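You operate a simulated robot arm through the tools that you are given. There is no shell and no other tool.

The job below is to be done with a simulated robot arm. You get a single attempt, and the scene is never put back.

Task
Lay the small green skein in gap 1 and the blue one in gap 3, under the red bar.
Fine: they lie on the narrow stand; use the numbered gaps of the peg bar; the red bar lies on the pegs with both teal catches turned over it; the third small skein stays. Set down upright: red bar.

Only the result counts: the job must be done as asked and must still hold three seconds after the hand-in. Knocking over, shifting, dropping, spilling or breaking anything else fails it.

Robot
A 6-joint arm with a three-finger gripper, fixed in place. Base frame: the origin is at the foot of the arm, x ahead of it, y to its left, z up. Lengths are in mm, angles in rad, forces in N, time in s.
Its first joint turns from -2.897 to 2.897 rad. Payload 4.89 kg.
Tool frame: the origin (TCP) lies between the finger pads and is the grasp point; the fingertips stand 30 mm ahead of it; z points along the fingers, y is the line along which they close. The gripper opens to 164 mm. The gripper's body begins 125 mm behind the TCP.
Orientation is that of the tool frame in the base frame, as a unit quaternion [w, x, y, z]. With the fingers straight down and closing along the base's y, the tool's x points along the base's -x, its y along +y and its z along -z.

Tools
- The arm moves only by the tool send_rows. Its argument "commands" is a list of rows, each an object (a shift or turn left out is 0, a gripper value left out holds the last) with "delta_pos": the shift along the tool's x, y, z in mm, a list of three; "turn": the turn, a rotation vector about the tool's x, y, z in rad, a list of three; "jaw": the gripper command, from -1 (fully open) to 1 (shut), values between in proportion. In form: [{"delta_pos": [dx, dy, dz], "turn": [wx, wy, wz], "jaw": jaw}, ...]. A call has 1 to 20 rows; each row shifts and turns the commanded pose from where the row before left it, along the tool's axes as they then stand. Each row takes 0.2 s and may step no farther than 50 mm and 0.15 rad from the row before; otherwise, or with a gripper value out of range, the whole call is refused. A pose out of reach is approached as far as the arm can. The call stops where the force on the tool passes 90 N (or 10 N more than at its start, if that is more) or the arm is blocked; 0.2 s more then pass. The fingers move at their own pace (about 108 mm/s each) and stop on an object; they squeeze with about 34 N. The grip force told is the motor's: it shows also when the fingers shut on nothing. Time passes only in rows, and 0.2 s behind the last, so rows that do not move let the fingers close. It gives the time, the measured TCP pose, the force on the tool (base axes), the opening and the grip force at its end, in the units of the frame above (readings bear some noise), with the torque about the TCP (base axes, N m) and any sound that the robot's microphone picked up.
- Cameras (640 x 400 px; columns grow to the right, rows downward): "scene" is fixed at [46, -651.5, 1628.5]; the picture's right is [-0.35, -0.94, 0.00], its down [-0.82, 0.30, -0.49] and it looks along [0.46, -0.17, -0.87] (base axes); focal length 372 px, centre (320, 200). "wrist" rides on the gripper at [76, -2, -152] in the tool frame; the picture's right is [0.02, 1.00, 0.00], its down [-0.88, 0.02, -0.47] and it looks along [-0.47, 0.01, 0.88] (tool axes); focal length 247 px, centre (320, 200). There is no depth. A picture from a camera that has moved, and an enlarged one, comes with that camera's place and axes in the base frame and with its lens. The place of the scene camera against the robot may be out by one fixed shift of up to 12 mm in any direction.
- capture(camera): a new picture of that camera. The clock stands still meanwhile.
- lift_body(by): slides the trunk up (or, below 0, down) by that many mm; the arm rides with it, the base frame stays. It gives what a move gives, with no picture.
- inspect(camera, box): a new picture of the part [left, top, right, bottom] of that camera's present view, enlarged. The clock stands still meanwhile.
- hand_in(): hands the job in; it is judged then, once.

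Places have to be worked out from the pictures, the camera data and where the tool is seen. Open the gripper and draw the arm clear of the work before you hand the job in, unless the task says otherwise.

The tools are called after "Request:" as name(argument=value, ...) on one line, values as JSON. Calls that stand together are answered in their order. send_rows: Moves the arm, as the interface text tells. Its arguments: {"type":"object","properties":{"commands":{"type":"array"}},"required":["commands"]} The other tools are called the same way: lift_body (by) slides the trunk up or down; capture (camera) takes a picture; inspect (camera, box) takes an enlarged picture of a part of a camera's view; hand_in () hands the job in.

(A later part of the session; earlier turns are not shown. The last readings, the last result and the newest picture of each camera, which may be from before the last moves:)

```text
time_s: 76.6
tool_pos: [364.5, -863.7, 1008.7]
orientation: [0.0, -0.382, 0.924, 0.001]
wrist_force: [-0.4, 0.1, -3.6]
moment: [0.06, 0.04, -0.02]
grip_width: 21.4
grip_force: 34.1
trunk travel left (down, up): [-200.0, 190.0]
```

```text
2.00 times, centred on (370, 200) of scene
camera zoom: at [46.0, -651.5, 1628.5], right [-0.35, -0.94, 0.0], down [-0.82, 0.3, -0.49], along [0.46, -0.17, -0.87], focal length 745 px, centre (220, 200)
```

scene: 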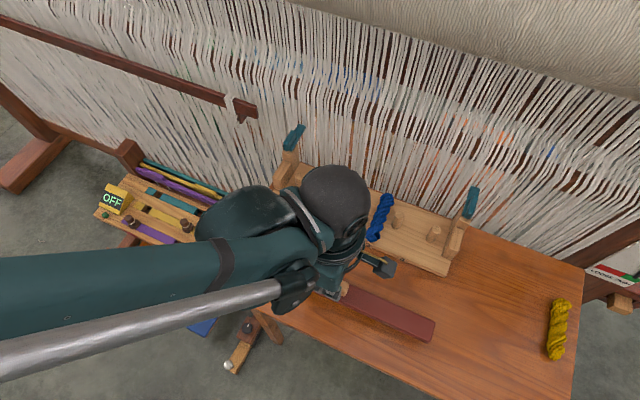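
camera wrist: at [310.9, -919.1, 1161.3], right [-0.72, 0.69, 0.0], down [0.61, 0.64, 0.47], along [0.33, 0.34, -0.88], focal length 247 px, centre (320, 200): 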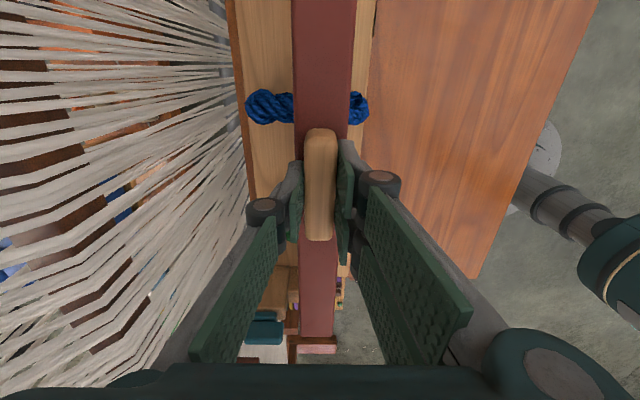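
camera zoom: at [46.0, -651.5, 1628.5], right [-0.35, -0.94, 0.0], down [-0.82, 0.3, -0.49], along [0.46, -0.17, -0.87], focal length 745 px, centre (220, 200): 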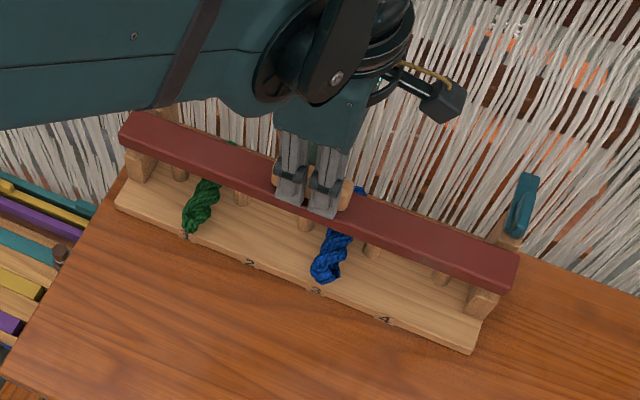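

The bar is over the peg row and clear of everything. I'll move the last 11.5 mm to V 880 and lower to just above the pegs.

Request:
send_rows(commands=[{"delta_pos": [0, -6, 0]}, {"delta_pos": [0, -5.5, 0]}, {"delta_pos": [0, 0, 8]}, {"delta_pos": [0, 0, 8]}, {}])

Request:
capture(camera="wrist")

Request:
inspect(camera="wrist", box=[220, 240, 380, 360])

Request:
inspect(camera="scene", box=[420, 180, 500, 280])

Request:
inspect(camera="scene", box=[260, 110, 360, 230])

```text
time_s: 77.8
tool_pos: [374.6, -870.8, 992.8]
orientation: [-0.001, -0.382, 0.924, 0.0]
wrist_force: [-0.2, 0.1, -2.8]
moment: [0.02, -0.02, 0.02]
grip_width: 21.6
grip_force: 34.1
trunk travel left (down, up): [-200.0, 190.0]
```

```text
taken
camera wrist: at [319.8, -926.4, 1145.1], right [-0.72, 0.69, 0.0], down [0.61, 0.64, 0.47], along [0.33, 0.34, -0.88], focal length 247 px, centre (320, 200)
```

wrist: 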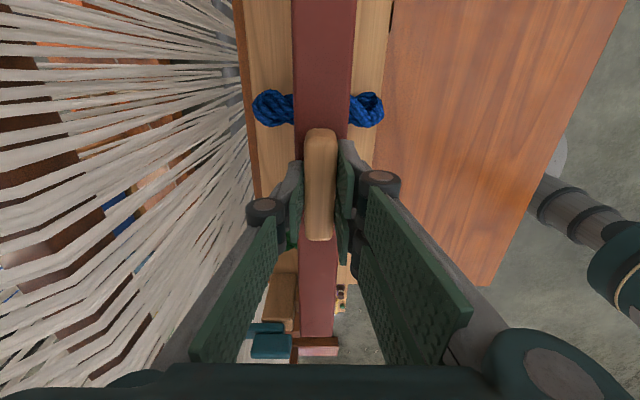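

```text
3.33 times, centred on (300, 300) of wrist
camera zoom: at [319.8, -926.4, 1145.1], right [-0.72, 0.69, 0.0], down [0.61, 0.64, 0.47], along [0.33, 0.34, -0.88], focal length 823 px, centre (387, -133)
```

zoom: 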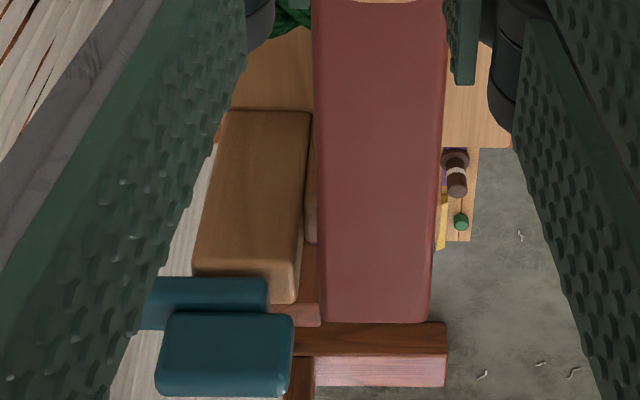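

```text
4.00 times, centred on (460, 230) of scene
camera zoom: at [46.0, -651.5, 1628.5], right [-0.35, -0.94, 0.0], down [-0.82, 0.3, -0.49], along [0.46, -0.17, -0.87], focal length 1490 px, centre (-240, 80)
```

zoom: 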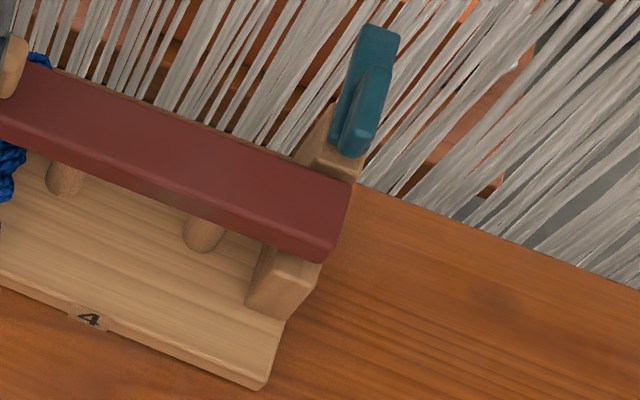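

```text
3.33 times, centred on (310, 170) of scene
camera zoom: at [46.0, -651.5, 1628.5], right [-0.35, -0.94, 0.0], down [-0.82, 0.3, -0.49], along [0.46, -0.17, -0.87], focal length 1241 px, centre (353, 300)
```

zoom: 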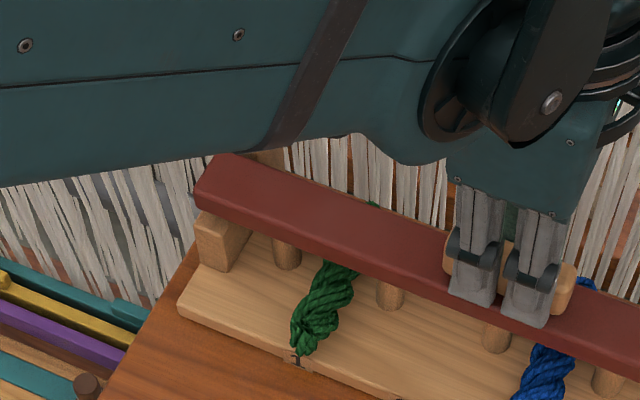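

The bar is aligned over the pegs and in front of both posts. I'll lower until it rests on them.

Request:
send_rows(commands=[{"delta_pos": [0, 0, 4]}, {"delta_pos": [0, 0, 3]}, {}])

Request:
send_rows(commands=[{"delta_pos": [0, 0, 3]}, {}])

```text
time_s: 78.6
tool_pos: [374.7, -872.6, 984.3]
orientation: [0.001, -0.383, 0.924, 0.0]
wrist_force: [-0.1, 0.9, -2.5]
moment: [0.0, -0.02, 0.0]
grip_width: 21.8
grip_force: 34.2
trunk travel left (down, up): [-200.0, 190.0]
```

```text
time_s: 79.2
tool_pos: [373.8, -872.4, 982.2]
orientation: [0.0, -0.384, 0.923, 0.0]
wrist_force: [0.2, 0.3, -1.9]
moment: [0.02, -0.02, 0.01]
grip_width: 21.6
grip_force: 34.2
trunk travel left (down, up): [-200.0, 190.0]
```

Not in contact yet at z 982. I'll continue in small steps.

Request:
send_rows(commands=[{"delta_pos": [0, 0, 2]}, {}])

Request:
send_rows(commands=[{"delta_pos": [0, 0, 2]}, {}])

```text
time_s: 79.8
tool_pos: [373.2, -872.2, 979.7]
orientation: [0.0, -0.383, 0.924, 0.0]
wrist_force: [2.8, -4.0, 9.0]
moment: [0.1, -0.2, -0.01]
grip_width: 21.6
grip_force: 33.6
trunk travel left (down, up): [-200.0, 190.0]
```

```text
time_s: 80.4
tool_pos: [373.4, -871.9, 979.6]
orientation: [0.0, -0.382, 0.924, -0.001]
wrist_force: [8.0, -14.3, 38.7]
moment: [-0.54, -0.22, -0.13]
grip_width: 22.1
grip_force: 33.1
trunk travel left (down, up): [-200.0, 190.0]
```

The bar is resting on the pegs. I'll take off the pressure, release, and rise.

Request:
send_rows(commands=[{"delta_pos": [0, 0, -2]}, {"jaw": 0.7}, {"jaw": 0.55}, {"jaw": 0.39}, {}, {"delta_pos": [0, 0, -15]}, {"delta_pos": [0, 0, -25]}, {"delta_pos": [0, 0, -40]}, {"delta_pos": [0, 0, -40]}, {}])

Request:
capture(camera="wrist")

Request:
inspect(camera="scene", box=[240, 100, 500, 300])

```text
time_s: 82.6
tool_pos: [373.7, -873.9, 1102.1]
orientation: [0.001, -0.383, 0.924, -0.001]
wrist_force: [-1.1, 0.8, 1.0]
moment: [-0.11, -0.04, 0.02]
grip_width: 50.0
grip_force: 0.1
trunk travel left (down, up): [-200.0, 190.0]
```

```text
taken
camera wrist: at [319.9, -927.9, 1254.5], right [-0.72, 0.69, 0.0], down [0.61, 0.64, 0.47], along [0.33, 0.34, -0.88], focal length 247 px, centre (320, 200)
```

wrist: 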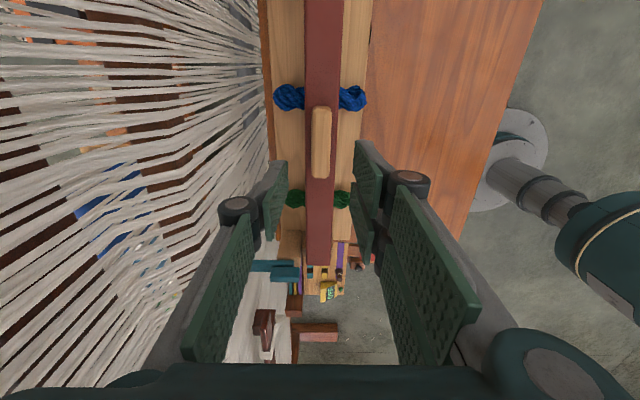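

```text
2.00 times, centred on (370, 200) of scene
camera zoom: at [46.0, -651.5, 1628.5], right [-0.35, -0.94, 0.0], down [-0.82, 0.3, -0.49], along [0.46, -0.17, -0.87], focal length 745 px, centre (220, 200)
```

zoom: 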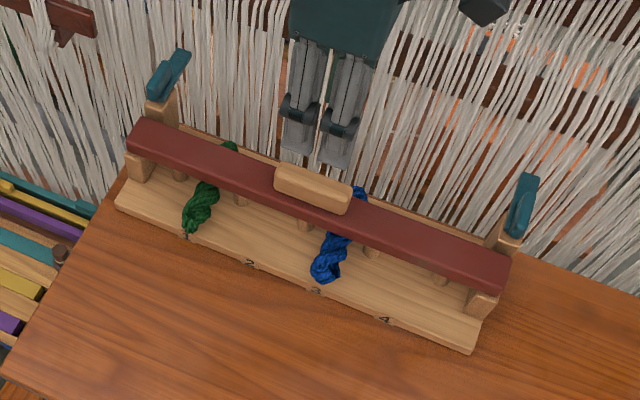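

The bar rests on the pegs over both skeins. Now I'll get a low side view of catch 1, with the jaws closed to free the view, to understand how it turns.

Request:
send_rows(commands=[{"turn": [0, -0.14, 0], "jaw": 1}, {"turn": [0, -0.14, 0]}, {"turn": [0, -0.14, 0]}, {"turn": [0, -0.14, 0]}, {"turn": [0, -0.14, 0]}, {"delta_pos": [-9.4, 11.75, 37]}, {"delta_pos": [-9.4, 11.75, 37]}, {"delta_pos": [-9.4, 11.75, 37]}, {"delta_pos": [-9.4, 11.75, 37]}, {}])

Request:
capture(camera="wrist")

Request:
inspect(camera="wrist", box=[160, 120, 300, 240])

```text
time_s: 84.8
tool_pos: [429.1, -754.6, 1011.5]
orientation: [0.317, -0.359, 0.868, 0.131]
wrist_force: [-0.2, 0.1, 0.6]
moment: [0.0, 0.02, -0.01]
grip_width: 0.1
grip_force: 33.6
trunk travel left (down, up): [-200.0, 190.0]
```

```text
taken
camera wrist: at [317.8, -866.2, 1078.5], right [-0.72, 0.7, -0.01], down [0.25, 0.27, 0.93], along [0.65, 0.66, -0.37], focal length 247 px, centre (320, 200)
```

wrist: 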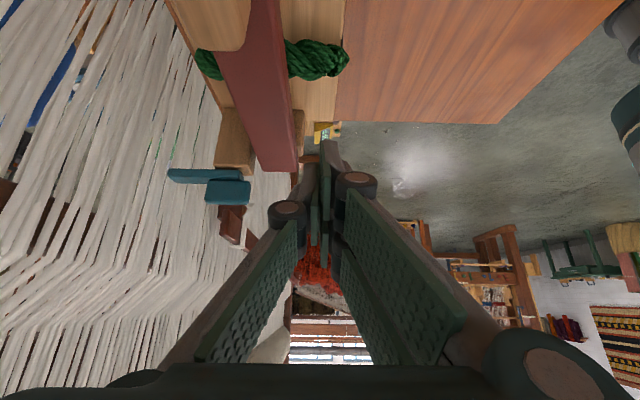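

```text
3.33 times, centred on (230, 180) of wrist
camera zoom: at [317.8, -866.2, 1078.5], right [-0.72, 0.7, -0.01], down [0.25, 0.27, 0.93], along [0.65, 0.66, -0.37], focal length 823 px, centre (620, 267)
```

zoom: 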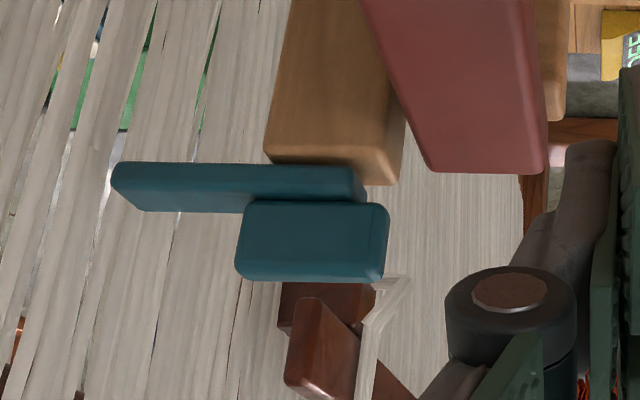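

This side view settles it. The lug (V 906–950) is centred over the post and a vertical pivot at about V 927. The plate (V 915–993) clears the bar's top by about 6 mm, so each catch is turned by twisting its lug 180°. I'll rise, untilt, and turn the tool back so the jaws close across the lug of catch 1.

Request:
send_rows(commands=[{"delta_pos": [-29, 0, -34.5]}, {"delta_pos": [-29, 0, -34.5]}, {"turn": [0, 0.14, 0]}, {"turn": [0, 0.14, 0]}, {"turn": [0, 0.14, 0]}, {"turn": [0, 0.14, 0]}, {"turn": [0, 0.14, 0]}, {"turn": [0, 0, 0.143]}, {"turn": [0, 0, 0.143]}, {"turn": [0, 0, 0.143]}, {"turn": [0, 0, 0.143]}, {"turn": [0, 0, 0.143]}, {"turn": [0, 0, 0.143]}, {"turn": [0, 0, 0.143]}, {"turn": [0, 0, 0.143]}, {"turn": [0, 0, 0.143]}, {"turn": [0, 0, 0.143]}, {"turn": [0, 0, 0.141]}, {}])

Request:
send_rows(commands=[{"delta_pos": [0, 38, 0], "jaw": 0.39}, {"delta_pos": [0, 38, 0]}, {"delta_pos": [-30, 0, 0]}, {"delta_pos": [-30, 0, 0]}, {}])

Request:
capture(camera="wrist")

Request:
inspect(camera="wrist", box=[240, 100, 400, 280])

```text
time_s: 88.8
tool_pos: [428.4, -751.1, 1101.5]
orientation: [0.0, 0.383, 0.924, 0.0]
wrist_force: [-0.7, -0.4, 0.1]
moment: [0.0, 0.02, -0.04]
grip_width: 0.0
grip_force: 33.4
trunk travel left (down, up): [-200.0, 190.0]
```

```text
time_s: 90.0
tool_pos: [523.8, -740.6, 1099.4]
orientation: [0.0, 0.383, 0.924, 0.0]
wrist_force: [0.0, -1.4, -1.2]
moment: [0.12, 0.08, 0.0]
grip_width: 49.9
grip_force: 0.0
trunk travel left (down, up): [-200.0, 190.0]
```

```text
taken
camera wrist: at [467.3, -688.6, 1252.8], right [0.69, 0.72, 0.0], down [0.64, -0.61, 0.47], along [0.34, -0.33, -0.88], focal length 247 px, centre (320, 200)
```

wrist: 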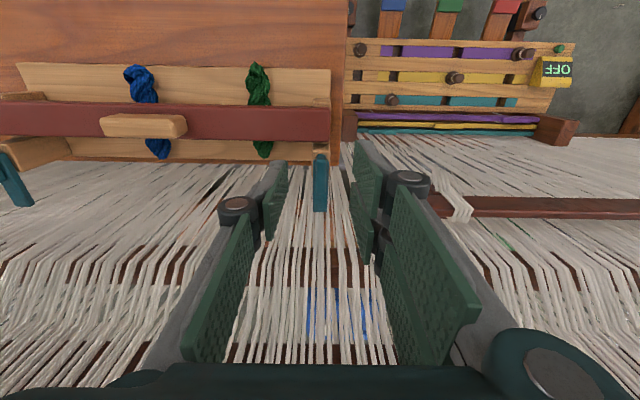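

```text
2.22 times, centred on (320, 190) of wrist
camera zoom: at [467.3, -688.6, 1252.8], right [0.69, 0.72, 0.0], down [0.64, -0.61, 0.47], along [0.34, -0.33, -0.88], focal length 549 px, centre (320, 222)
```

zoom: 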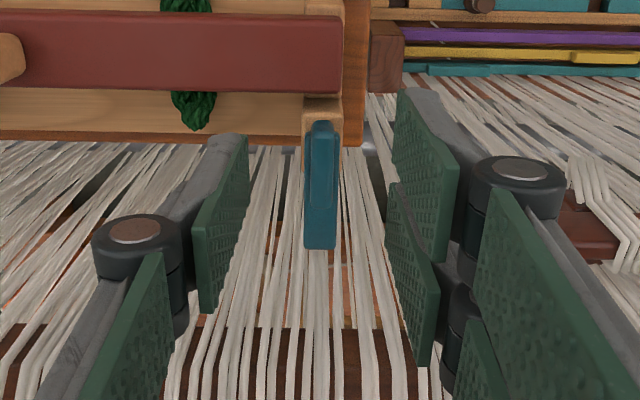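

The lug lines up with the jaws at U≈153.5. Warp threads hang at about V 1000, so I'll avoid swinging the wide gripper body towards them. The plan is to twist the lug part-way, push it through the middle, then twist the rest. First I'll move above the lug centre (V 925) and come down partway.

Request:
send_rows(commands=[{"delta_pos": [-16, 0, 0]}, {"delta_pos": [-15, 0, 0]}, {"delta_pos": [0, 0, 25]}, {"delta_pos": [0, 0, 25]}, {"delta_pos": [0, 0, 15]}, {}])

Request:
capture(camera="wrist")

Request:
inspect(camera="wrist", box=[240, 100, 400, 260])

Request:
inspect(camera="scene", box=[220, 50, 400, 200])

```text
time_s: 91.4
tool_pos: [544.8, -762.2, 1035.4]
orientation: [0.0, 0.383, 0.924, 0.0]
wrist_force: [0.4, -0.4, -0.2]
moment: [0.05, 0.03, 0.02]
grip_width: 49.8
grip_force: 0.1
trunk travel left (down, up): [-200.0, 190.0]
```

```text
taken
camera wrist: at [488.6, -709.7, 1188.3], right [0.69, 0.72, 0.0], down [0.64, -0.61, 0.47], along [0.34, -0.33, -0.88], focal length 247 px, centre (320, 200)
```

wrist: 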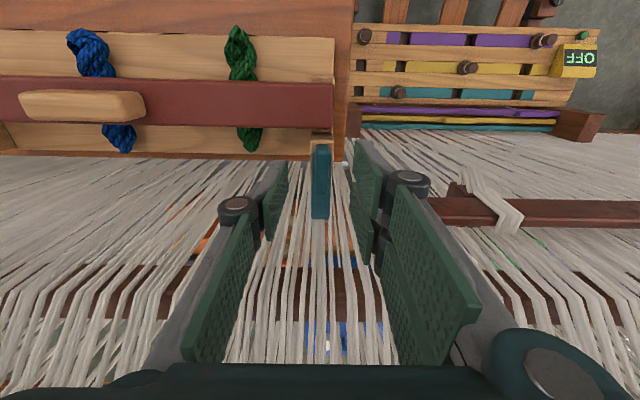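

```text
2.50 times, centred on (320, 180) of wrist
camera zoom: at [488.6, -709.7, 1188.3], right [0.69, 0.72, 0.0], down [0.64, -0.61, 0.47], along [0.34, -0.33, -0.88], focal length 617 px, centre (320, 250)
```

zoom: 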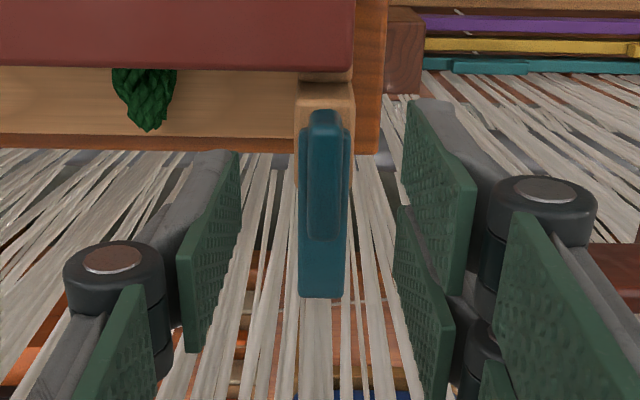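

```text
2.67 times, centred on (310, 125) of scene
camera zoom: at [46.0, -651.5, 1628.5], right [-0.35, -0.94, 0.0], down [-0.82, 0.3, -0.49], along [0.46, -0.17, -0.87], focal length 993 px, centre (347, 400)
```

zoom: 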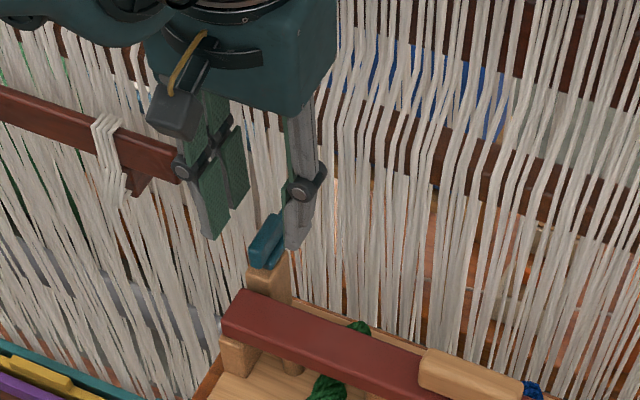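

The jaws straddle the lug well. I'll lower until the tips are just above the plate, then grip the lug.

Request:
send_rows(commands=[{"delta_pos": [0, 0, 15]}, {"delta_pos": [0, 0, 10]}, {"delta_pos": [0, 0, 6]}, {}])

Request:
send_rows(commands=[{"jaw": 0.55}, {"jaw": 0.7}, {"jaw": 0.8}, {"jaw": 0.9}, {"jaw": 1}, {"jaw": 1}])

Request:
inspect(camera="wrist", box=[240, 100, 400, 260])

```text
time_s: 92.4
tool_pos: [544.4, -762.5, 1004.4]
orientation: [0.001, 0.382, 0.924, 0.0]
wrist_force: [0.1, -0.1, -0.1]
moment: [0.02, 0.02, 0.0]
grip_width: 50.0
grip_force: 0.1
trunk travel left (down, up): [-200.0, 190.0]
```

```text
time_s: 93.8
tool_pos: [546.6, -761.5, 1004.1]
orientation: [0.0, 0.382, 0.924, 0.001]
wrist_force: [10.6, 17.4, -9.0]
moment: [0.38, -0.38, 0.11]
grip_width: 11.7
grip_force: 44.8
trunk travel left (down, up): [-200.0, 190.0]
```

```text
2.50 times, centred on (320, 180) of wrist
camera zoom: at [489.7, -708.6, 1157.3], right [0.69, 0.72, 0.0], down [0.64, -0.61, 0.47], along [0.34, -0.33, -0.88], focal length 617 px, centre (320, 250)
```

zoom: 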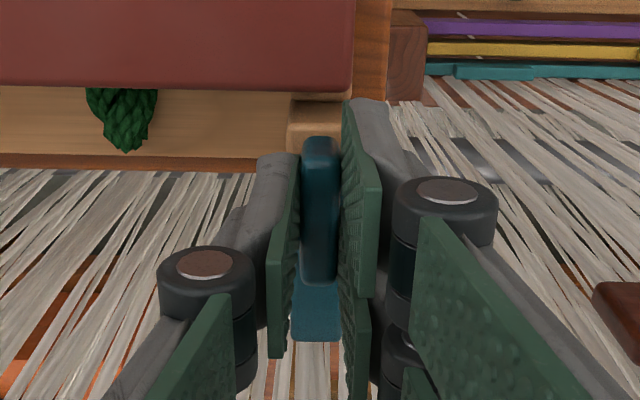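

I've got the lug (11.7 mm). A 20 N side load shows a small off-centre of about 1.5 mm, so I'll correct that and try a small trial twist.

Request:
send_rows(commands=[{"delta_pos": [0, 1.5, 0]}, {}])

Request:
send_rows(commands=[{"turn": [0, 0, -0.07]}, {"turn": [0, 0, -0.07]}, {}])

Request:
inspect(camera="wrist", box=[240, 100, 400, 260])

```text
time_s: 94.4
tool_pos: [547.3, -761.9, 1004.4]
orientation: [0.001, 0.382, 0.924, -0.001]
wrist_force: [3.1, 9.3, -16.3]
moment: [0.03, -0.2, 0.07]
grip_width: 12.0
grip_force: 45.1
trunk travel left (down, up): [-200.0, 190.0]
```

```text
time_s: 95.2
tool_pos: [546.3, -761.3, 1004.5]
orientation: [0.0, 0.317, 0.948, 0.0]
wrist_force: [4.7, 5.0, -12.6]
moment: [0.11, -0.19, -1.47]
grip_width: 14.8
grip_force: 44.8
trunk travel left (down, up): [-200.0, 190.0]
```

```text
2.50 times, centred on (320, 180) of wrist
camera zoom: at [483.2, -717.0, 1157.7], right [0.58, 0.81, 0.0], down [0.72, -0.51, 0.47], along [0.38, -0.28, -0.88], focal length 617 px, centre (320, 250)
```

zoom: 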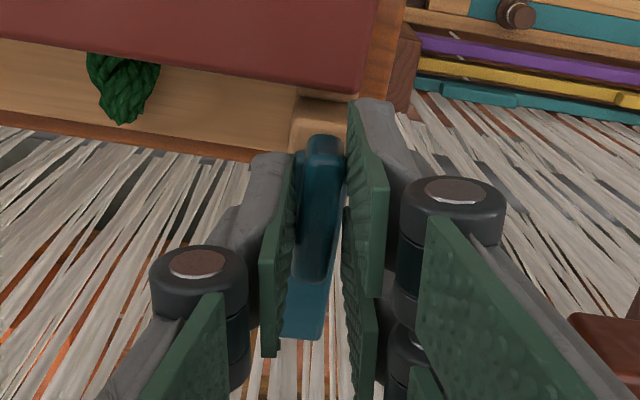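

The lug didn't turn that way: the jaws were forced open and the torque was -1.5 Nm. I'll go back and try a small twist the other way.

Request:
send_rows(commands=[{"turn": [0, 0, 0.07]}, {"turn": [0, 0, 0.07]}, {}])

Request:
send_rows(commands=[{"turn": [0, 0, 0.06]}, {"turn": [0, 0, 0.06]}, {}])

Request:
inspect(camera="wrist", box=[240, 100, 400, 260])

```text
time_s: 96.0
tool_pos: [546.6, -760.5, 1004.7]
orientation: [0.0, 0.383, 0.924, 0.0]
wrist_force: [-2.3, 7.7, -17.5]
moment: [0.36, 0.3, -0.01]
grip_width: 12.0
grip_force: 45.0
trunk travel left (down, up): [-200.0, 190.0]
```

```text
time_s: 96.8
tool_pos: [546.5, -761.6, 1004.8]
orientation: [0.001, 0.437, 0.899, 0.0]
wrist_force: [-4.9, 11.0, -17.8]
moment: [0.49, 0.31, 0.01]
grip_width: 11.8
grip_force: 45.2
trunk travel left (down, up): [-200.0, 190.0]
```

```text
2.50 times, centred on (320, 180) of wrist
camera zoom: at [497.3, -702.0, 1157.7], right [0.77, 0.63, 0.0], down [0.56, -0.68, 0.47], along [0.3, -0.37, -0.88], focal length 617 px, centre (320, 250)
```

zoom: 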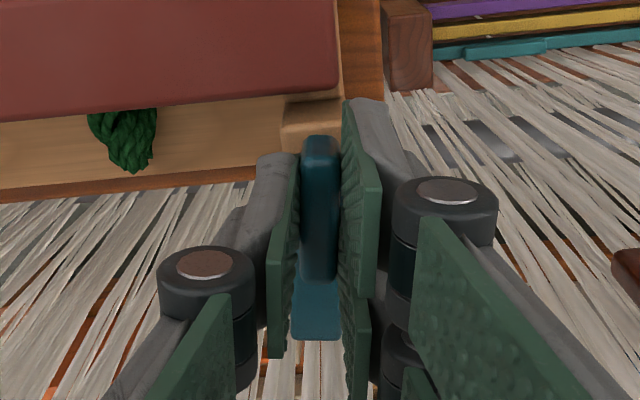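

It turns freely this way, with the plate swinging inward and about zero torque, so the catch has a stop on the outer side only. I'll continue this twist to about 0.7 rad, which keeps the gripper body off the warp.

Request:
send_rows(commands=[{"turn": [0, 0, 0.1]}, {"turn": [0, 0, 0.1]}, {"turn": [0, 0, 0.1]}, {}])

Request:
send_rows(commands=[{"turn": [0, 0, 0.1]}, {"turn": [0, 0, 0.1]}, {"turn": [0, 0, 0.08]}, {}])

Request:
capture(camera="wrist")

Request:
capture(camera="scene")

```text
time_s: 97.8
tool_pos: [548.0, -761.0, 1005.2]
orientation: [0.0, 0.567, 0.824, 0.0]
wrist_force: [2.0, 18.8, -22.1]
moment: [0.44, -0.02, 0.06]
grip_width: 11.9
grip_force: 45.0
trunk travel left (down, up): [-200.0, 190.0]
```

```text
time_s: 98.8
tool_pos: [550.1, -758.9, 1004.6]
orientation: [0.0, 0.676, 0.737, 0.0]
wrist_force: [32.1, 23.4, -16.4]
moment: [1.28, -0.76, 0.19]
grip_width: 11.8
grip_force: 45.1
trunk travel left (down, up): [-200.0, 190.0]
```

```text
taken
camera wrist: at [540.2, -684.1, 1157.7], right [0.99, 0.11, 0.0], down [0.09, -0.88, 0.47], along [0.05, -0.47, -0.88], focal length 247 px, centre (320, 200)
```

wrist: 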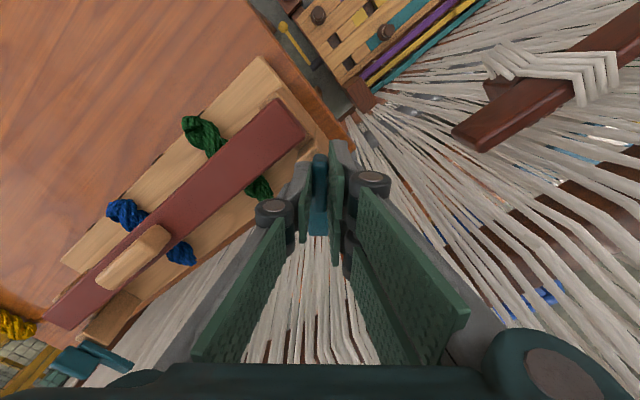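

```text
taken
```

scene: 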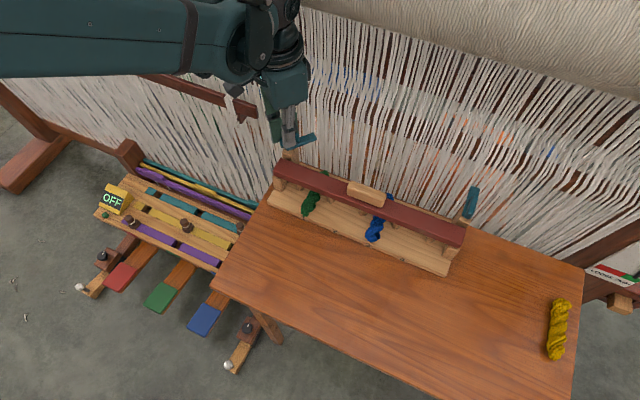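

The plate swung to about 40°. The side load shows the pivot is a bit behind the lug centre (V≈934). I'll relieve the load, open, rise, and square the tool up again.

Request:
send_rows(commands=[{"delta_pos": [3.2, 3.8, 0]}, {}])

Request:
send_rows(commands=[{"jaw": 0.75}, {"jaw": 0.6}, {"jaw": 0.5}, {}, {"delta_pos": [0, 0, -20]}, {"delta_pos": [0, 0, -30]}, {"turn": [0, 0, -0.14]}, {"turn": [0, 0, -0.14]}, {"turn": [0, 0, -0.14]}, {"turn": [0, 0, -0.14]}, {"turn": [0, 0, -0.14]}, {}])

Request:
capture(camera="wrist")

Request:
inspect(camera="wrist", box=[240, 100, 400, 260])

```text
time_s: 99.4
tool_pos: [549.7, -759.8, 1005.3]
orientation: [-0.001, 0.677, 0.736, -0.002]
wrist_force: [13.1, -13.2, -16.7]
moment: [-0.97, -0.39, 0.09]
grip_width: 11.9
grip_force: 45.2
trunk travel left (down, up): [-200.0, 190.0]
```

```text
time_s: 102.0
tool_pos: [549.9, -757.3, 1054.3]
orientation: [-0.001, 0.383, 0.924, 0.0]
wrist_force: [0.2, -0.2, -0.7]
moment: [0.0, -0.02, 0.01]
grip_width: 40.9
grip_force: 0.1
trunk travel left (down, up): [-200.0, 190.0]
```

```text
taken
camera wrist: at [493.5, -704.6, 1208.1], right [0.69, 0.72, 0.0], down [0.64, -0.61, 0.47], along [0.34, -0.33, -0.88], focal length 247 px, centre (320, 200)
```

wrist: 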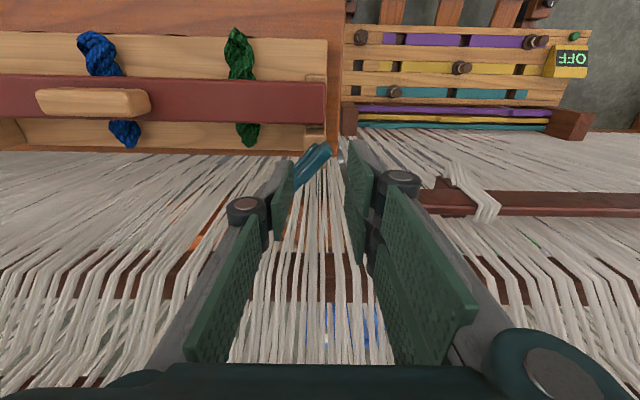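

```text
2.50 times, centred on (320, 180) of wrist
camera zoom: at [493.5, -704.6, 1208.1], right [0.69, 0.72, 0.0], down [0.64, -0.61, 0.47], along [0.34, -0.33, -0.88], focal length 617 px, centre (320, 250)
```

zoom: 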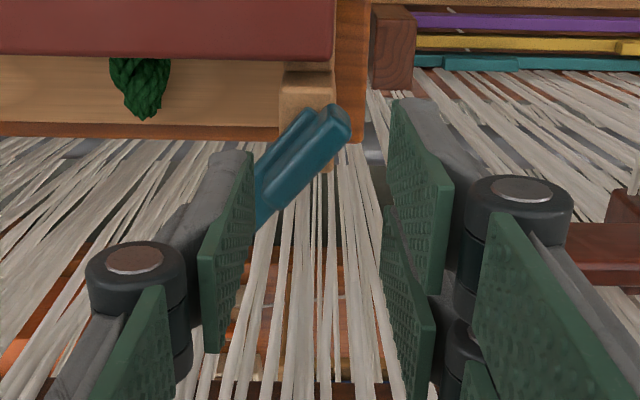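

Catch 1 is now at about 44° inward, with its lug's rear end near U 139, V 908. I'll close the jaws and set them in front of that end to push it towards the loom.

Request:
send_rows(commands=[{"delta_pos": [32, 4.5, 0], "jaw": 1}, {"delta_pos": [32, 4.2, 0]}, {"delta_pos": [0, 0, 25]}, {"delta_pos": [0, 0, 24]}, {}])

Request:
capture(camera="wrist")

Request:
inspect(camera="wrist", box=[240, 100, 400, 280])

```text
time_s: 103.2
tool_pos: [509.3, -706.8, 1005.5]
orientation: [0.0, 0.383, 0.924, 0.0]
wrist_force: [0.2, -0.8, -0.2]
moment: [0.1, 0.03, 0.0]
grip_width: 0.0
grip_force: 33.5
trunk travel left (down, up): [-200.0, 190.0]
```

```text
taken
camera wrist: at [453.5, -653.9, 1158.7], right [0.69, 0.72, 0.0], down [0.64, -0.61, 0.47], along [0.34, -0.33, -0.88], focal length 247 px, centre (320, 200)
```

wrist: 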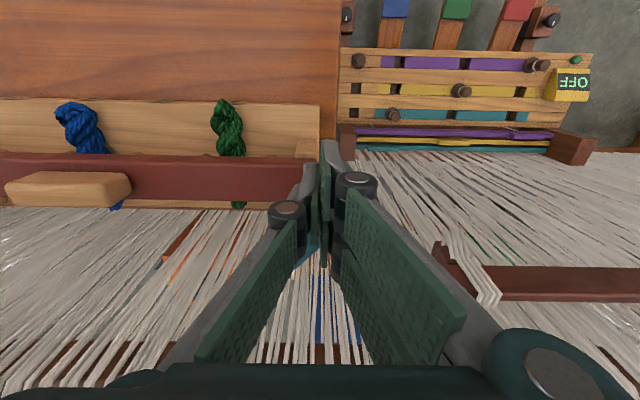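

```text
2.22 times, centred on (320, 190) of wrist
camera zoom: at [453.5, -653.9, 1158.7], right [0.69, 0.72, 0.0], down [0.64, -0.61, 0.47], along [0.34, -0.33, -0.88], focal length 549 px, centre (320, 222)
```

zoom: 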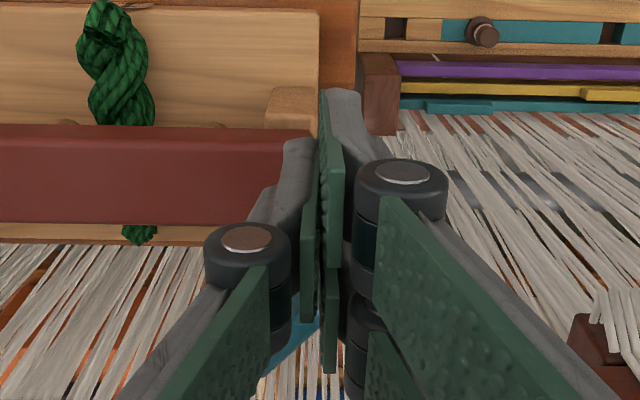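

The blade is in place with no contact. I'll push towards the loom in small steps.

Request:
send_rows(commands=[{"delta_pos": [-6, 0, 0]}, {"delta_pos": [-6, 0, 0]}, {"delta_pos": [-6, 0, 0]}, {}])

Request:
send_rows(commands=[{"delta_pos": [-6, 0, 0]}, {"delta_pos": [-6, 0, 0]}, {}])

Request:
inspect(camera="wrist", box=[240, 100, 400, 280])

Request:
inspect(camera="scene", box=[230, 60, 370, 200])

```text
time_s: 104.2
tool_pos: [523.5, -719.1, 1007.2]
orientation: [0.0, 0.383, 0.924, 0.0]
wrist_force: [-0.5, 0.3, 1.0]
moment: [0.0, 0.02, -0.02]
grip_width: 0.0
grip_force: 34.0
trunk travel left (down, up): [-200.0, 190.0]
```

```text
time_s: 105.0
tool_pos: [536.2, -722.1, 1006.1]
orientation: [-0.001, 0.381, 0.924, 0.001]
wrist_force: [17.0, 58.4, -15.0]
moment: [1.58, -0.27, 1.6]
grip_width: 0.0
grip_force: 33.8
trunk travel left (down, up): [-200.0, 190.0]
```

```text
2.22 times, centred on (320, 190) of wrist
camera zoom: at [478.7, -670.3, 1159.6], right [0.69, 0.72, 0.0], down [0.64, -0.61, 0.47], along [0.34, -0.32, -0.88], focal length 549 px, centre (320, 222)
```

zoom: 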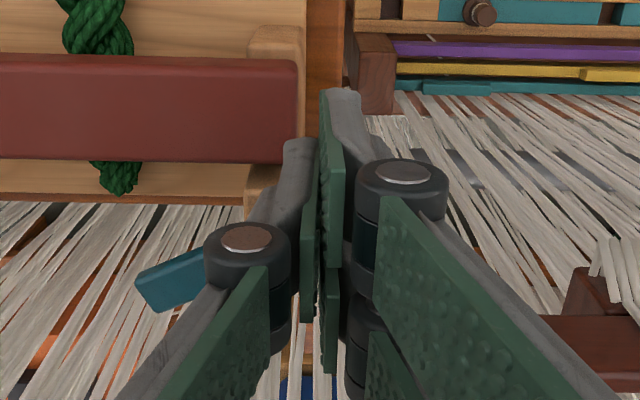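

```text
2.86 times, centred on (300, 130) of scene
camera zoom: at [46.0, -651.5, 1628.5], right [-0.35, -0.94, 0.0], down [-0.82, 0.3, -0.49], along [0.46, -0.17, -0.87], focal length 1064 px, centre (377, 400)
```

zoom: 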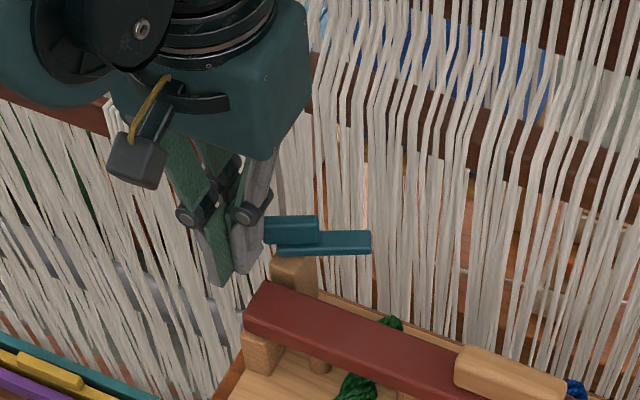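

The catch is now at about 70°, but the blade was bearing on the lug's end face and sliding sideways. I'll back off, shift 6 mm inward, and push on the lug's flank.

Request:
send_rows(commands=[{"delta_pos": [8, 0, 0]}, {"delta_pos": [10, 0, 0]}, {"delta_pos": [0, -6, 0]}, {}])

Request:
send_rows(commands=[{"delta_pos": [-6, 0, 0]}, {"delta_pos": [-6, 0, 0]}, {"delta_pos": [-4, 0, 0]}, {}])

Request:
inspect(camera="scene", box=[230, 60, 370, 200])

```text
time_s: 106.0
tool_pos: [516.8, -719.3, 1005.9]
orientation: [-0.001, 0.384, 0.923, -0.001]
wrist_force: [-0.3, 1.2, 0.1]
moment: [-0.04, -0.02, 0.0]
grip_width: 0.0
grip_force: 33.7
trunk travel left (down, up): [-200.0, 190.0]
```

```text
time_s: 107.0
tool_pos: [529.2, -722.3, 1005.7]
orientation: [-0.001, 0.381, 0.925, 0.003]
wrist_force: [0.2, 25.3, 1.9]
moment: [0.48, -0.19, 0.51]
grip_width: 0.0
grip_force: 33.6
trunk travel left (down, up): [-200.0, 190.0]
stopped in row 4: the force on the tool passed its limit at 92 N (the readings are from after the stop); the commanded pose is now the measured one
```

```text
2.86 times, centred on (300, 130) of scene
camera zoom: at [46.0, -651.5, 1628.5], right [-0.35, -0.94, 0.0], down [-0.82, 0.3, -0.49], along [0.46, -0.17, -0.87], focal length 1064 px, centre (377, 400)
```

zoom: 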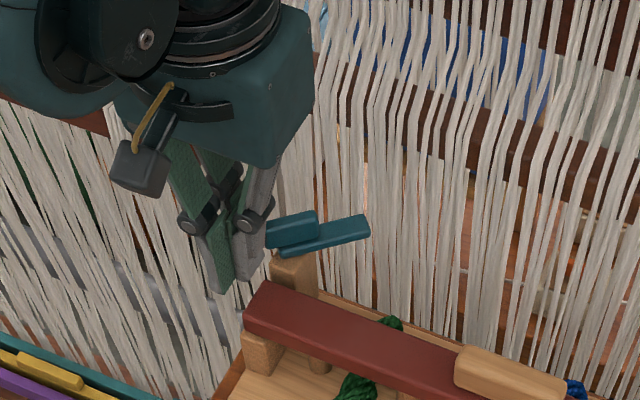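

That push jammed (92 N). I'll back off, rise, and look at the catch's actual angle and position before another attempt.

Request:
send_rows(commands=[{"delta_pos": [6, 0, 0]}, {"delta_pos": [20, 0, 0]}, {"delta_pos": [20, 0, -20]}, {"delta_pos": [0, -10, -40]}, {"delta_pos": [0, 0, -40]}, {}])

Request:
capture(camera="wrist")

Request:
inspect(camera="wrist", box=[240, 150, 400, 280])

```text
time_s: 108.4
tool_pos: [488.4, -699.3, 1107.3]
orientation: [0.0, 0.381, 0.924, 0.003]
wrist_force: [0.3, 0.4, -0.8]
moment: [-0.05, -0.04, 0.01]
grip_width: 0.0
grip_force: 33.2
trunk travel left (down, up): [-200.0, 190.0]
```

```text
taken
camera wrist: at [432.1, -647.9, 1260.5], right [0.69, 0.72, 0.01], down [0.64, -0.61, 0.47], along [0.34, -0.32, -0.88], focal length 247 px, centre (320, 200)
```

wrist: 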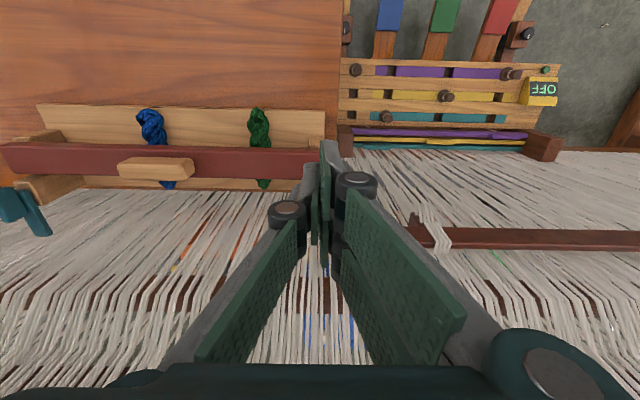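

```text
3.08 times, centred on (320, 215) of wrist
camera zoom: at [432.1, -647.9, 1260.5], right [0.69, 0.72, 0.01], down [0.64, -0.61, 0.47], along [0.34, -0.32, -0.88], focal length 760 px, centre (320, 154)
```

zoom: 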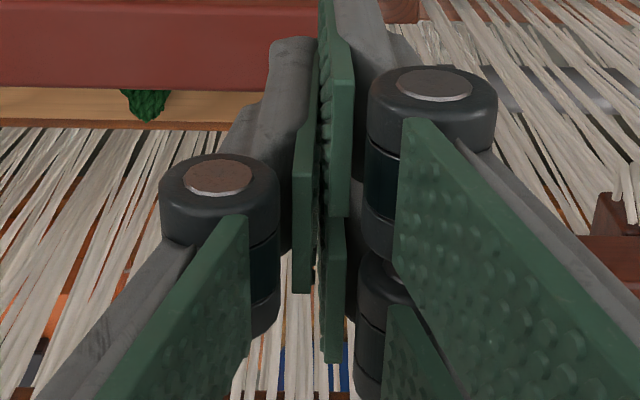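

The closed fingers block the view, so I'll shift sideways along the bar to see the catch past them.

Request:
send_rows(commands=[{"delta_pos": [0, -45, 0]}, {"delta_pos": [0, -45, 0]}, {"delta_pos": [-30, -20, 0]}, {}])

Request:
capture(camera="wrist")

Request:
inspect(camera="wrist", box=[350, 100, 510, 220])

```text
time_s: 109.4
tool_pos: [432.7, -800.1, 1104.1]
orientation: [-0.003, 0.381, 0.925, 0.004]
wrist_force: [-0.4, -0.1, 0.3]
moment: [0.12, -0.05, 0.0]
grip_width: 0.0
grip_force: 33.6
trunk travel left (down, up): [-200.0, 190.0]
```

```text
taken
camera wrist: at [375.7, -749.6, 1257.8], right [0.69, 0.72, 0.01], down [0.64, -0.61, 0.47], along [0.34, -0.32, -0.88], focal length 247 px, centre (320, 200)
```

wrist: 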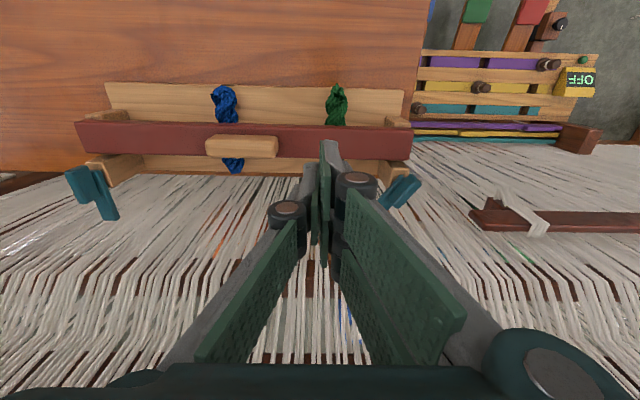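

```text
3.33 times, centred on (430, 160) of wrist
camera zoom: at [375.7, -749.6, 1257.8], right [0.69, 0.72, 0.01], down [0.64, -0.61, 0.47], along [0.34, -0.32, -0.88], focal length 823 px, centre (-47, 333)
```

zoom: 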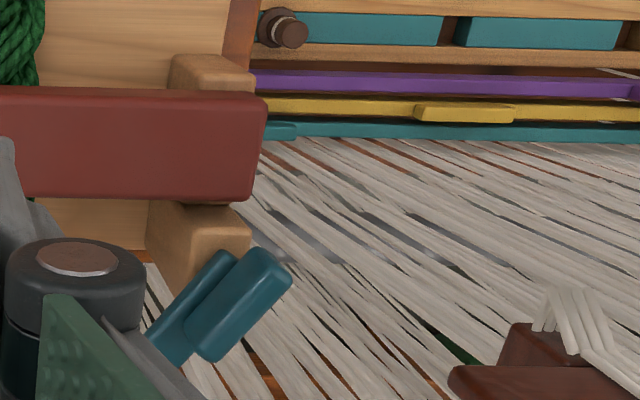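

From this angle the catch has swung back to about 30°. I'll open the jaws and look straight over it for a precise reading.

Request:
send_rows(commands=[{"delta_pos": [0, 40, 0], "jaw": -0.3}, {"delta_pos": [0, 40, 0]}, {"delta_pos": [-12, 36, 0], "turn": [0, 0, 0]}, {}])

Request:
inspect(camera="wrist", box=[250, 110, 390, 250])

```text
time_s: 110.4
tool_pos: [523.0, -727.4, 1105.3]
orientation: [-0.001, 0.381, 0.925, 0.004]
wrist_force: [0.4, 0.0, 0.4]
moment: [-0.09, 0.08, -0.01]
grip_width: 106.7
grip_force: 0.0
trunk travel left (down, up): [-200.0, 190.0]
```

```text
2.86 times, centred on (320, 180) of wrist
camera zoom: at [466.6, -674.4, 1257.9], right [0.69, 0.73, 0.01], down [0.64, -0.61, 0.47], along [0.34, -0.32, -0.88], focal length 706 px, centre (320, 257)
```

zoom: 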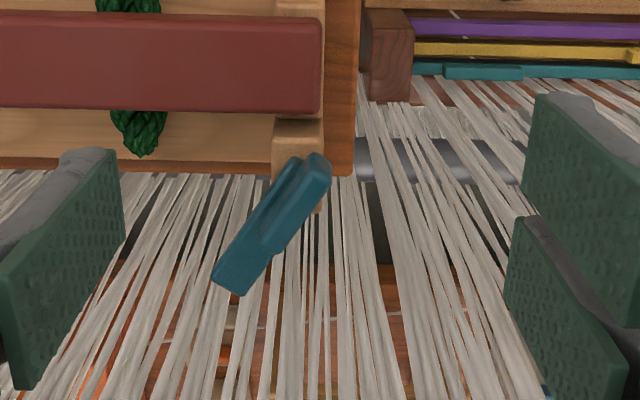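

The catch is at about 30°, and its pivot is near U 152, V 919, close to the lug's rear. A better triangulation puts the lease stick well away, at about U -30, V 1030. I'll open the jaws to 70 mm and use only the single +U-side finger as a poker on the lug's outer flank, following an arc round the pivot.

Request:
send_rows(commands=[{"turn": [0.0066, -0.005, 0.004], "jaw": 0.146}, {"delta_pos": [0, 22, 0]}, {"delta_pos": [0, 22.5, 0]}, {"delta_pos": [-32, 0, 0]}, {"delta_pos": [-32, 0, 0]}, {"delta_pos": [0, 0, 30]}, {"delta_pos": [0, 0, 25]}, {}])

Request:
capture(camera="wrist")

Request:
inspect(camera="wrist", box=[200, 90, 400, 240])

Request:
inspect(camera="scene", box=[230, 60, 370, 200])

```text
time_s: 112.2
tool_pos: [600.0, -736.2, 1047.1]
orientation: [0.001, 0.382, 0.924, -0.001]
wrist_force: [5.9, -0.3, -55.1]
moment: [1.82, 3.35, 0.18]
grip_width: 70.1
grip_force: 0.0
trunk travel left (down, up): [-200.0, 190.0]
stopped in row 8: the force on the tool passed its limit at 101 N (the readings are from after the stop); the commanded pose is now the measured one
```

```text
taken
camera wrist: at [542.6, -683.8, 1199.7], right [0.69, 0.72, 0.0], down [0.64, -0.61, 0.47], along [0.34, -0.33, -0.88], focal length 247 px, centre (320, 200)
```

wrist: 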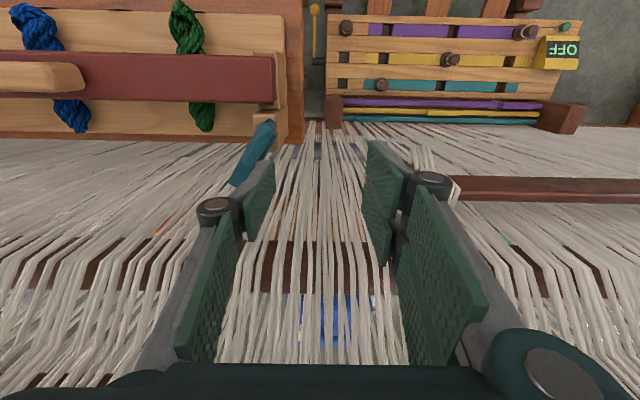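

```text
2.67 times, centred on (300, 165) of wrist
camera zoom: at [542.6, -683.8, 1199.7], right [0.69, 0.72, 0.0], down [0.64, -0.61, 0.47], along [0.34, -0.33, -0.88], focal length 659 px, centre (373, 293)
```

zoom: 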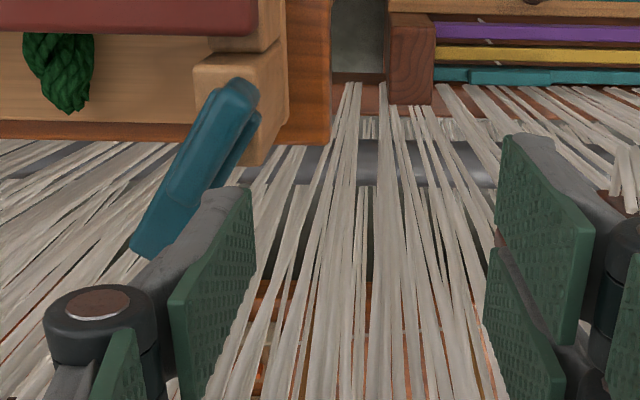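

```text
2.86 times, centred on (300, 130) of scene
camera zoom: at [46.0, -651.5, 1628.5], right [-0.35, -0.94, 0.0], down [-0.82, 0.3, -0.49], along [0.46, -0.17, -0.87], focal length 1064 px, centre (377, 400)
```

zoom: 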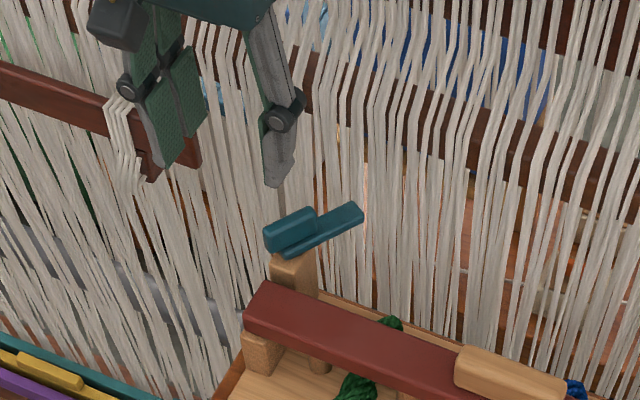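

The tool met an unexpected force on the way down (101 N peak). I'll take a fresh reading before doing anything else.

Request:
send_rows(commands=[{}])

Request:
capture(camera="scene")

Request:
inspect(camera="scene", box=[180, 0, 420, 160])

```text
time_s: 112.6
tool_pos: [598.1, -736.8, 1045.4]
orientation: [-0.001, 0.383, 0.924, 0.0]
wrist_force: [-13.9, 19.8, -82.7]
moment: [-2.26, -0.78, 0.2]
grip_width: 70.0
grip_force: 0.0
trunk travel left (down, up): [-200.0, 190.0]
```

```text
taken
```

scene: 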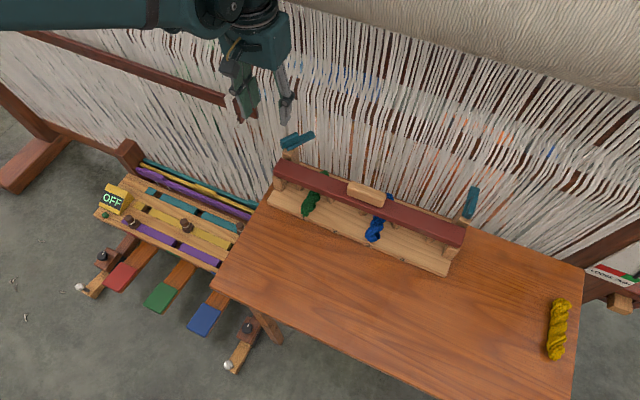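

```text
2.50 times, centred on (300, 80) of scene
camera zoom: at [46.0, -651.5, 1628.5], right [-0.35, -0.94, 0.0], down [-0.82, 0.3, -0.49], along [0.46, -0.17, -0.87], focal length 931 px, centre (370, 500)
```

zoom: 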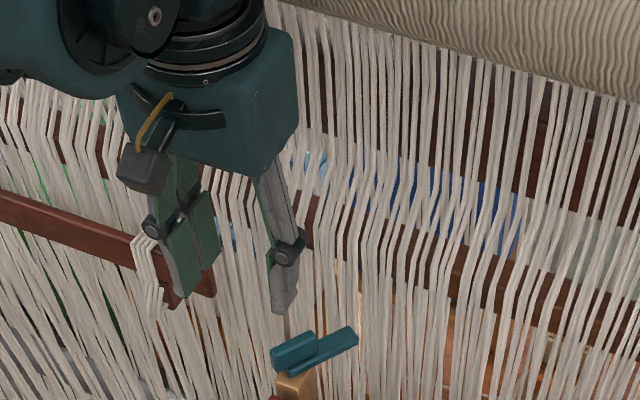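

A steady force of about -83 N down and -24 N along V suggests the arm or hand is pressed against something on the loom side. I'll back straight away from the loom in small steps.

Request:
send_rows(commands=[{"delta_pos": [8, 0, 0]}, {}])

Request:
send_rows(commands=[{"delta_pos": [10, 0, 0]}, {}])

```text
time_s: 113.2
tool_pos: [595.2, -734.4, 1049.0]
orientation: [0.001, 0.382, 0.924, -0.001]
wrist_force: [-0.8, 0.0, 0.7]
moment: [-0.11, -0.09, 0.01]
grip_width: 69.8
grip_force: 0.2
trunk travel left (down, up): [-200.0, 190.0]
```

```text
time_s: 113.8
tool_pos: [588.2, -725.9, 1046.6]
orientation: [0.0, 0.383, 0.924, -0.002]
wrist_force: [-1.0, -0.1, 0.1]
moment: [-0.05, -0.04, 0.02]
grip_width: 70.0
grip_force: 0.0
trunk travel left (down, up): [-200.0, 190.0]
```

It's free again right away, so something on the loom side (the stick or thread loops near U 55, V 975) limits that spot. I'll narrow the jaws to 36 mm so the outer prongs stay well inside, and put the single finger beside the lug.

Request:
send_rows(commands=[{"delta_pos": [0, -15.6, 0], "jaw": 0.56}, {"delta_pos": [-6, 0, 0]}, {"delta_pos": [-5, 0, 0]}, {}])

Request:
send_rows(commands=[{"delta_pos": [0, 0, 15]}, {"delta_pos": [0, 0, 15]}, {"delta_pos": [0, 0, 11]}, {}])

Request:
inspect(camera="wrist", box=[200, 90, 400, 240])

Request:
inspect(camera="scene", box=[230, 60, 370, 200])

```text
time_s: 114.8
tool_pos: [585.1, -744.7, 1046.0]
orientation: [0.0, 0.383, 0.924, -0.001]
wrist_force: [0.1, 0.0, -0.5]
moment: [0.0, 0.01, -0.01]
grip_width: 36.0
grip_force: 0.1
trunk travel left (down, up): [-200.0, 190.0]
```

```text
time_s: 115.8
tool_pos: [585.7, -743.4, 1005.5]
orientation: [0.0, 0.382, 0.924, -0.001]
wrist_force: [-0.1, -0.1, -0.9]
moment: [0.02, 0.02, -0.01]
grip_width: 36.0
grip_force: 0.2
trunk travel left (down, up): [-200.0, 190.0]
```

```text
2.67 times, centred on (300, 165) of wrist
camera zoom: at [529.1, -692.0, 1158.4], right [0.69, 0.72, 0.0], down [0.64, -0.61, 0.47], along [0.34, -0.33, -0.88], focal length 659 px, centre (373, 293)
```

zoom: 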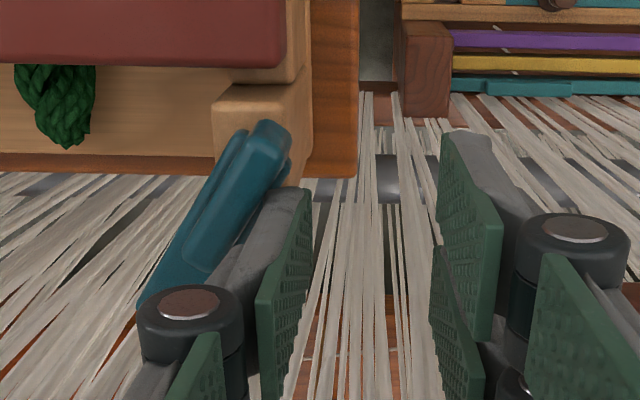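

```text
2.86 times, centred on (300, 130) of scene
camera zoom: at [46.0, -651.5, 1628.5], right [-0.35, -0.94, 0.0], down [-0.82, 0.3, -0.49], along [0.46, -0.17, -0.87], focal length 1064 px, centre (377, 400)
```

zoom: 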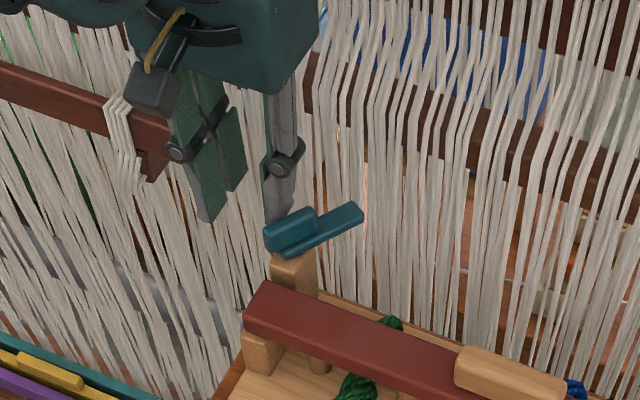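

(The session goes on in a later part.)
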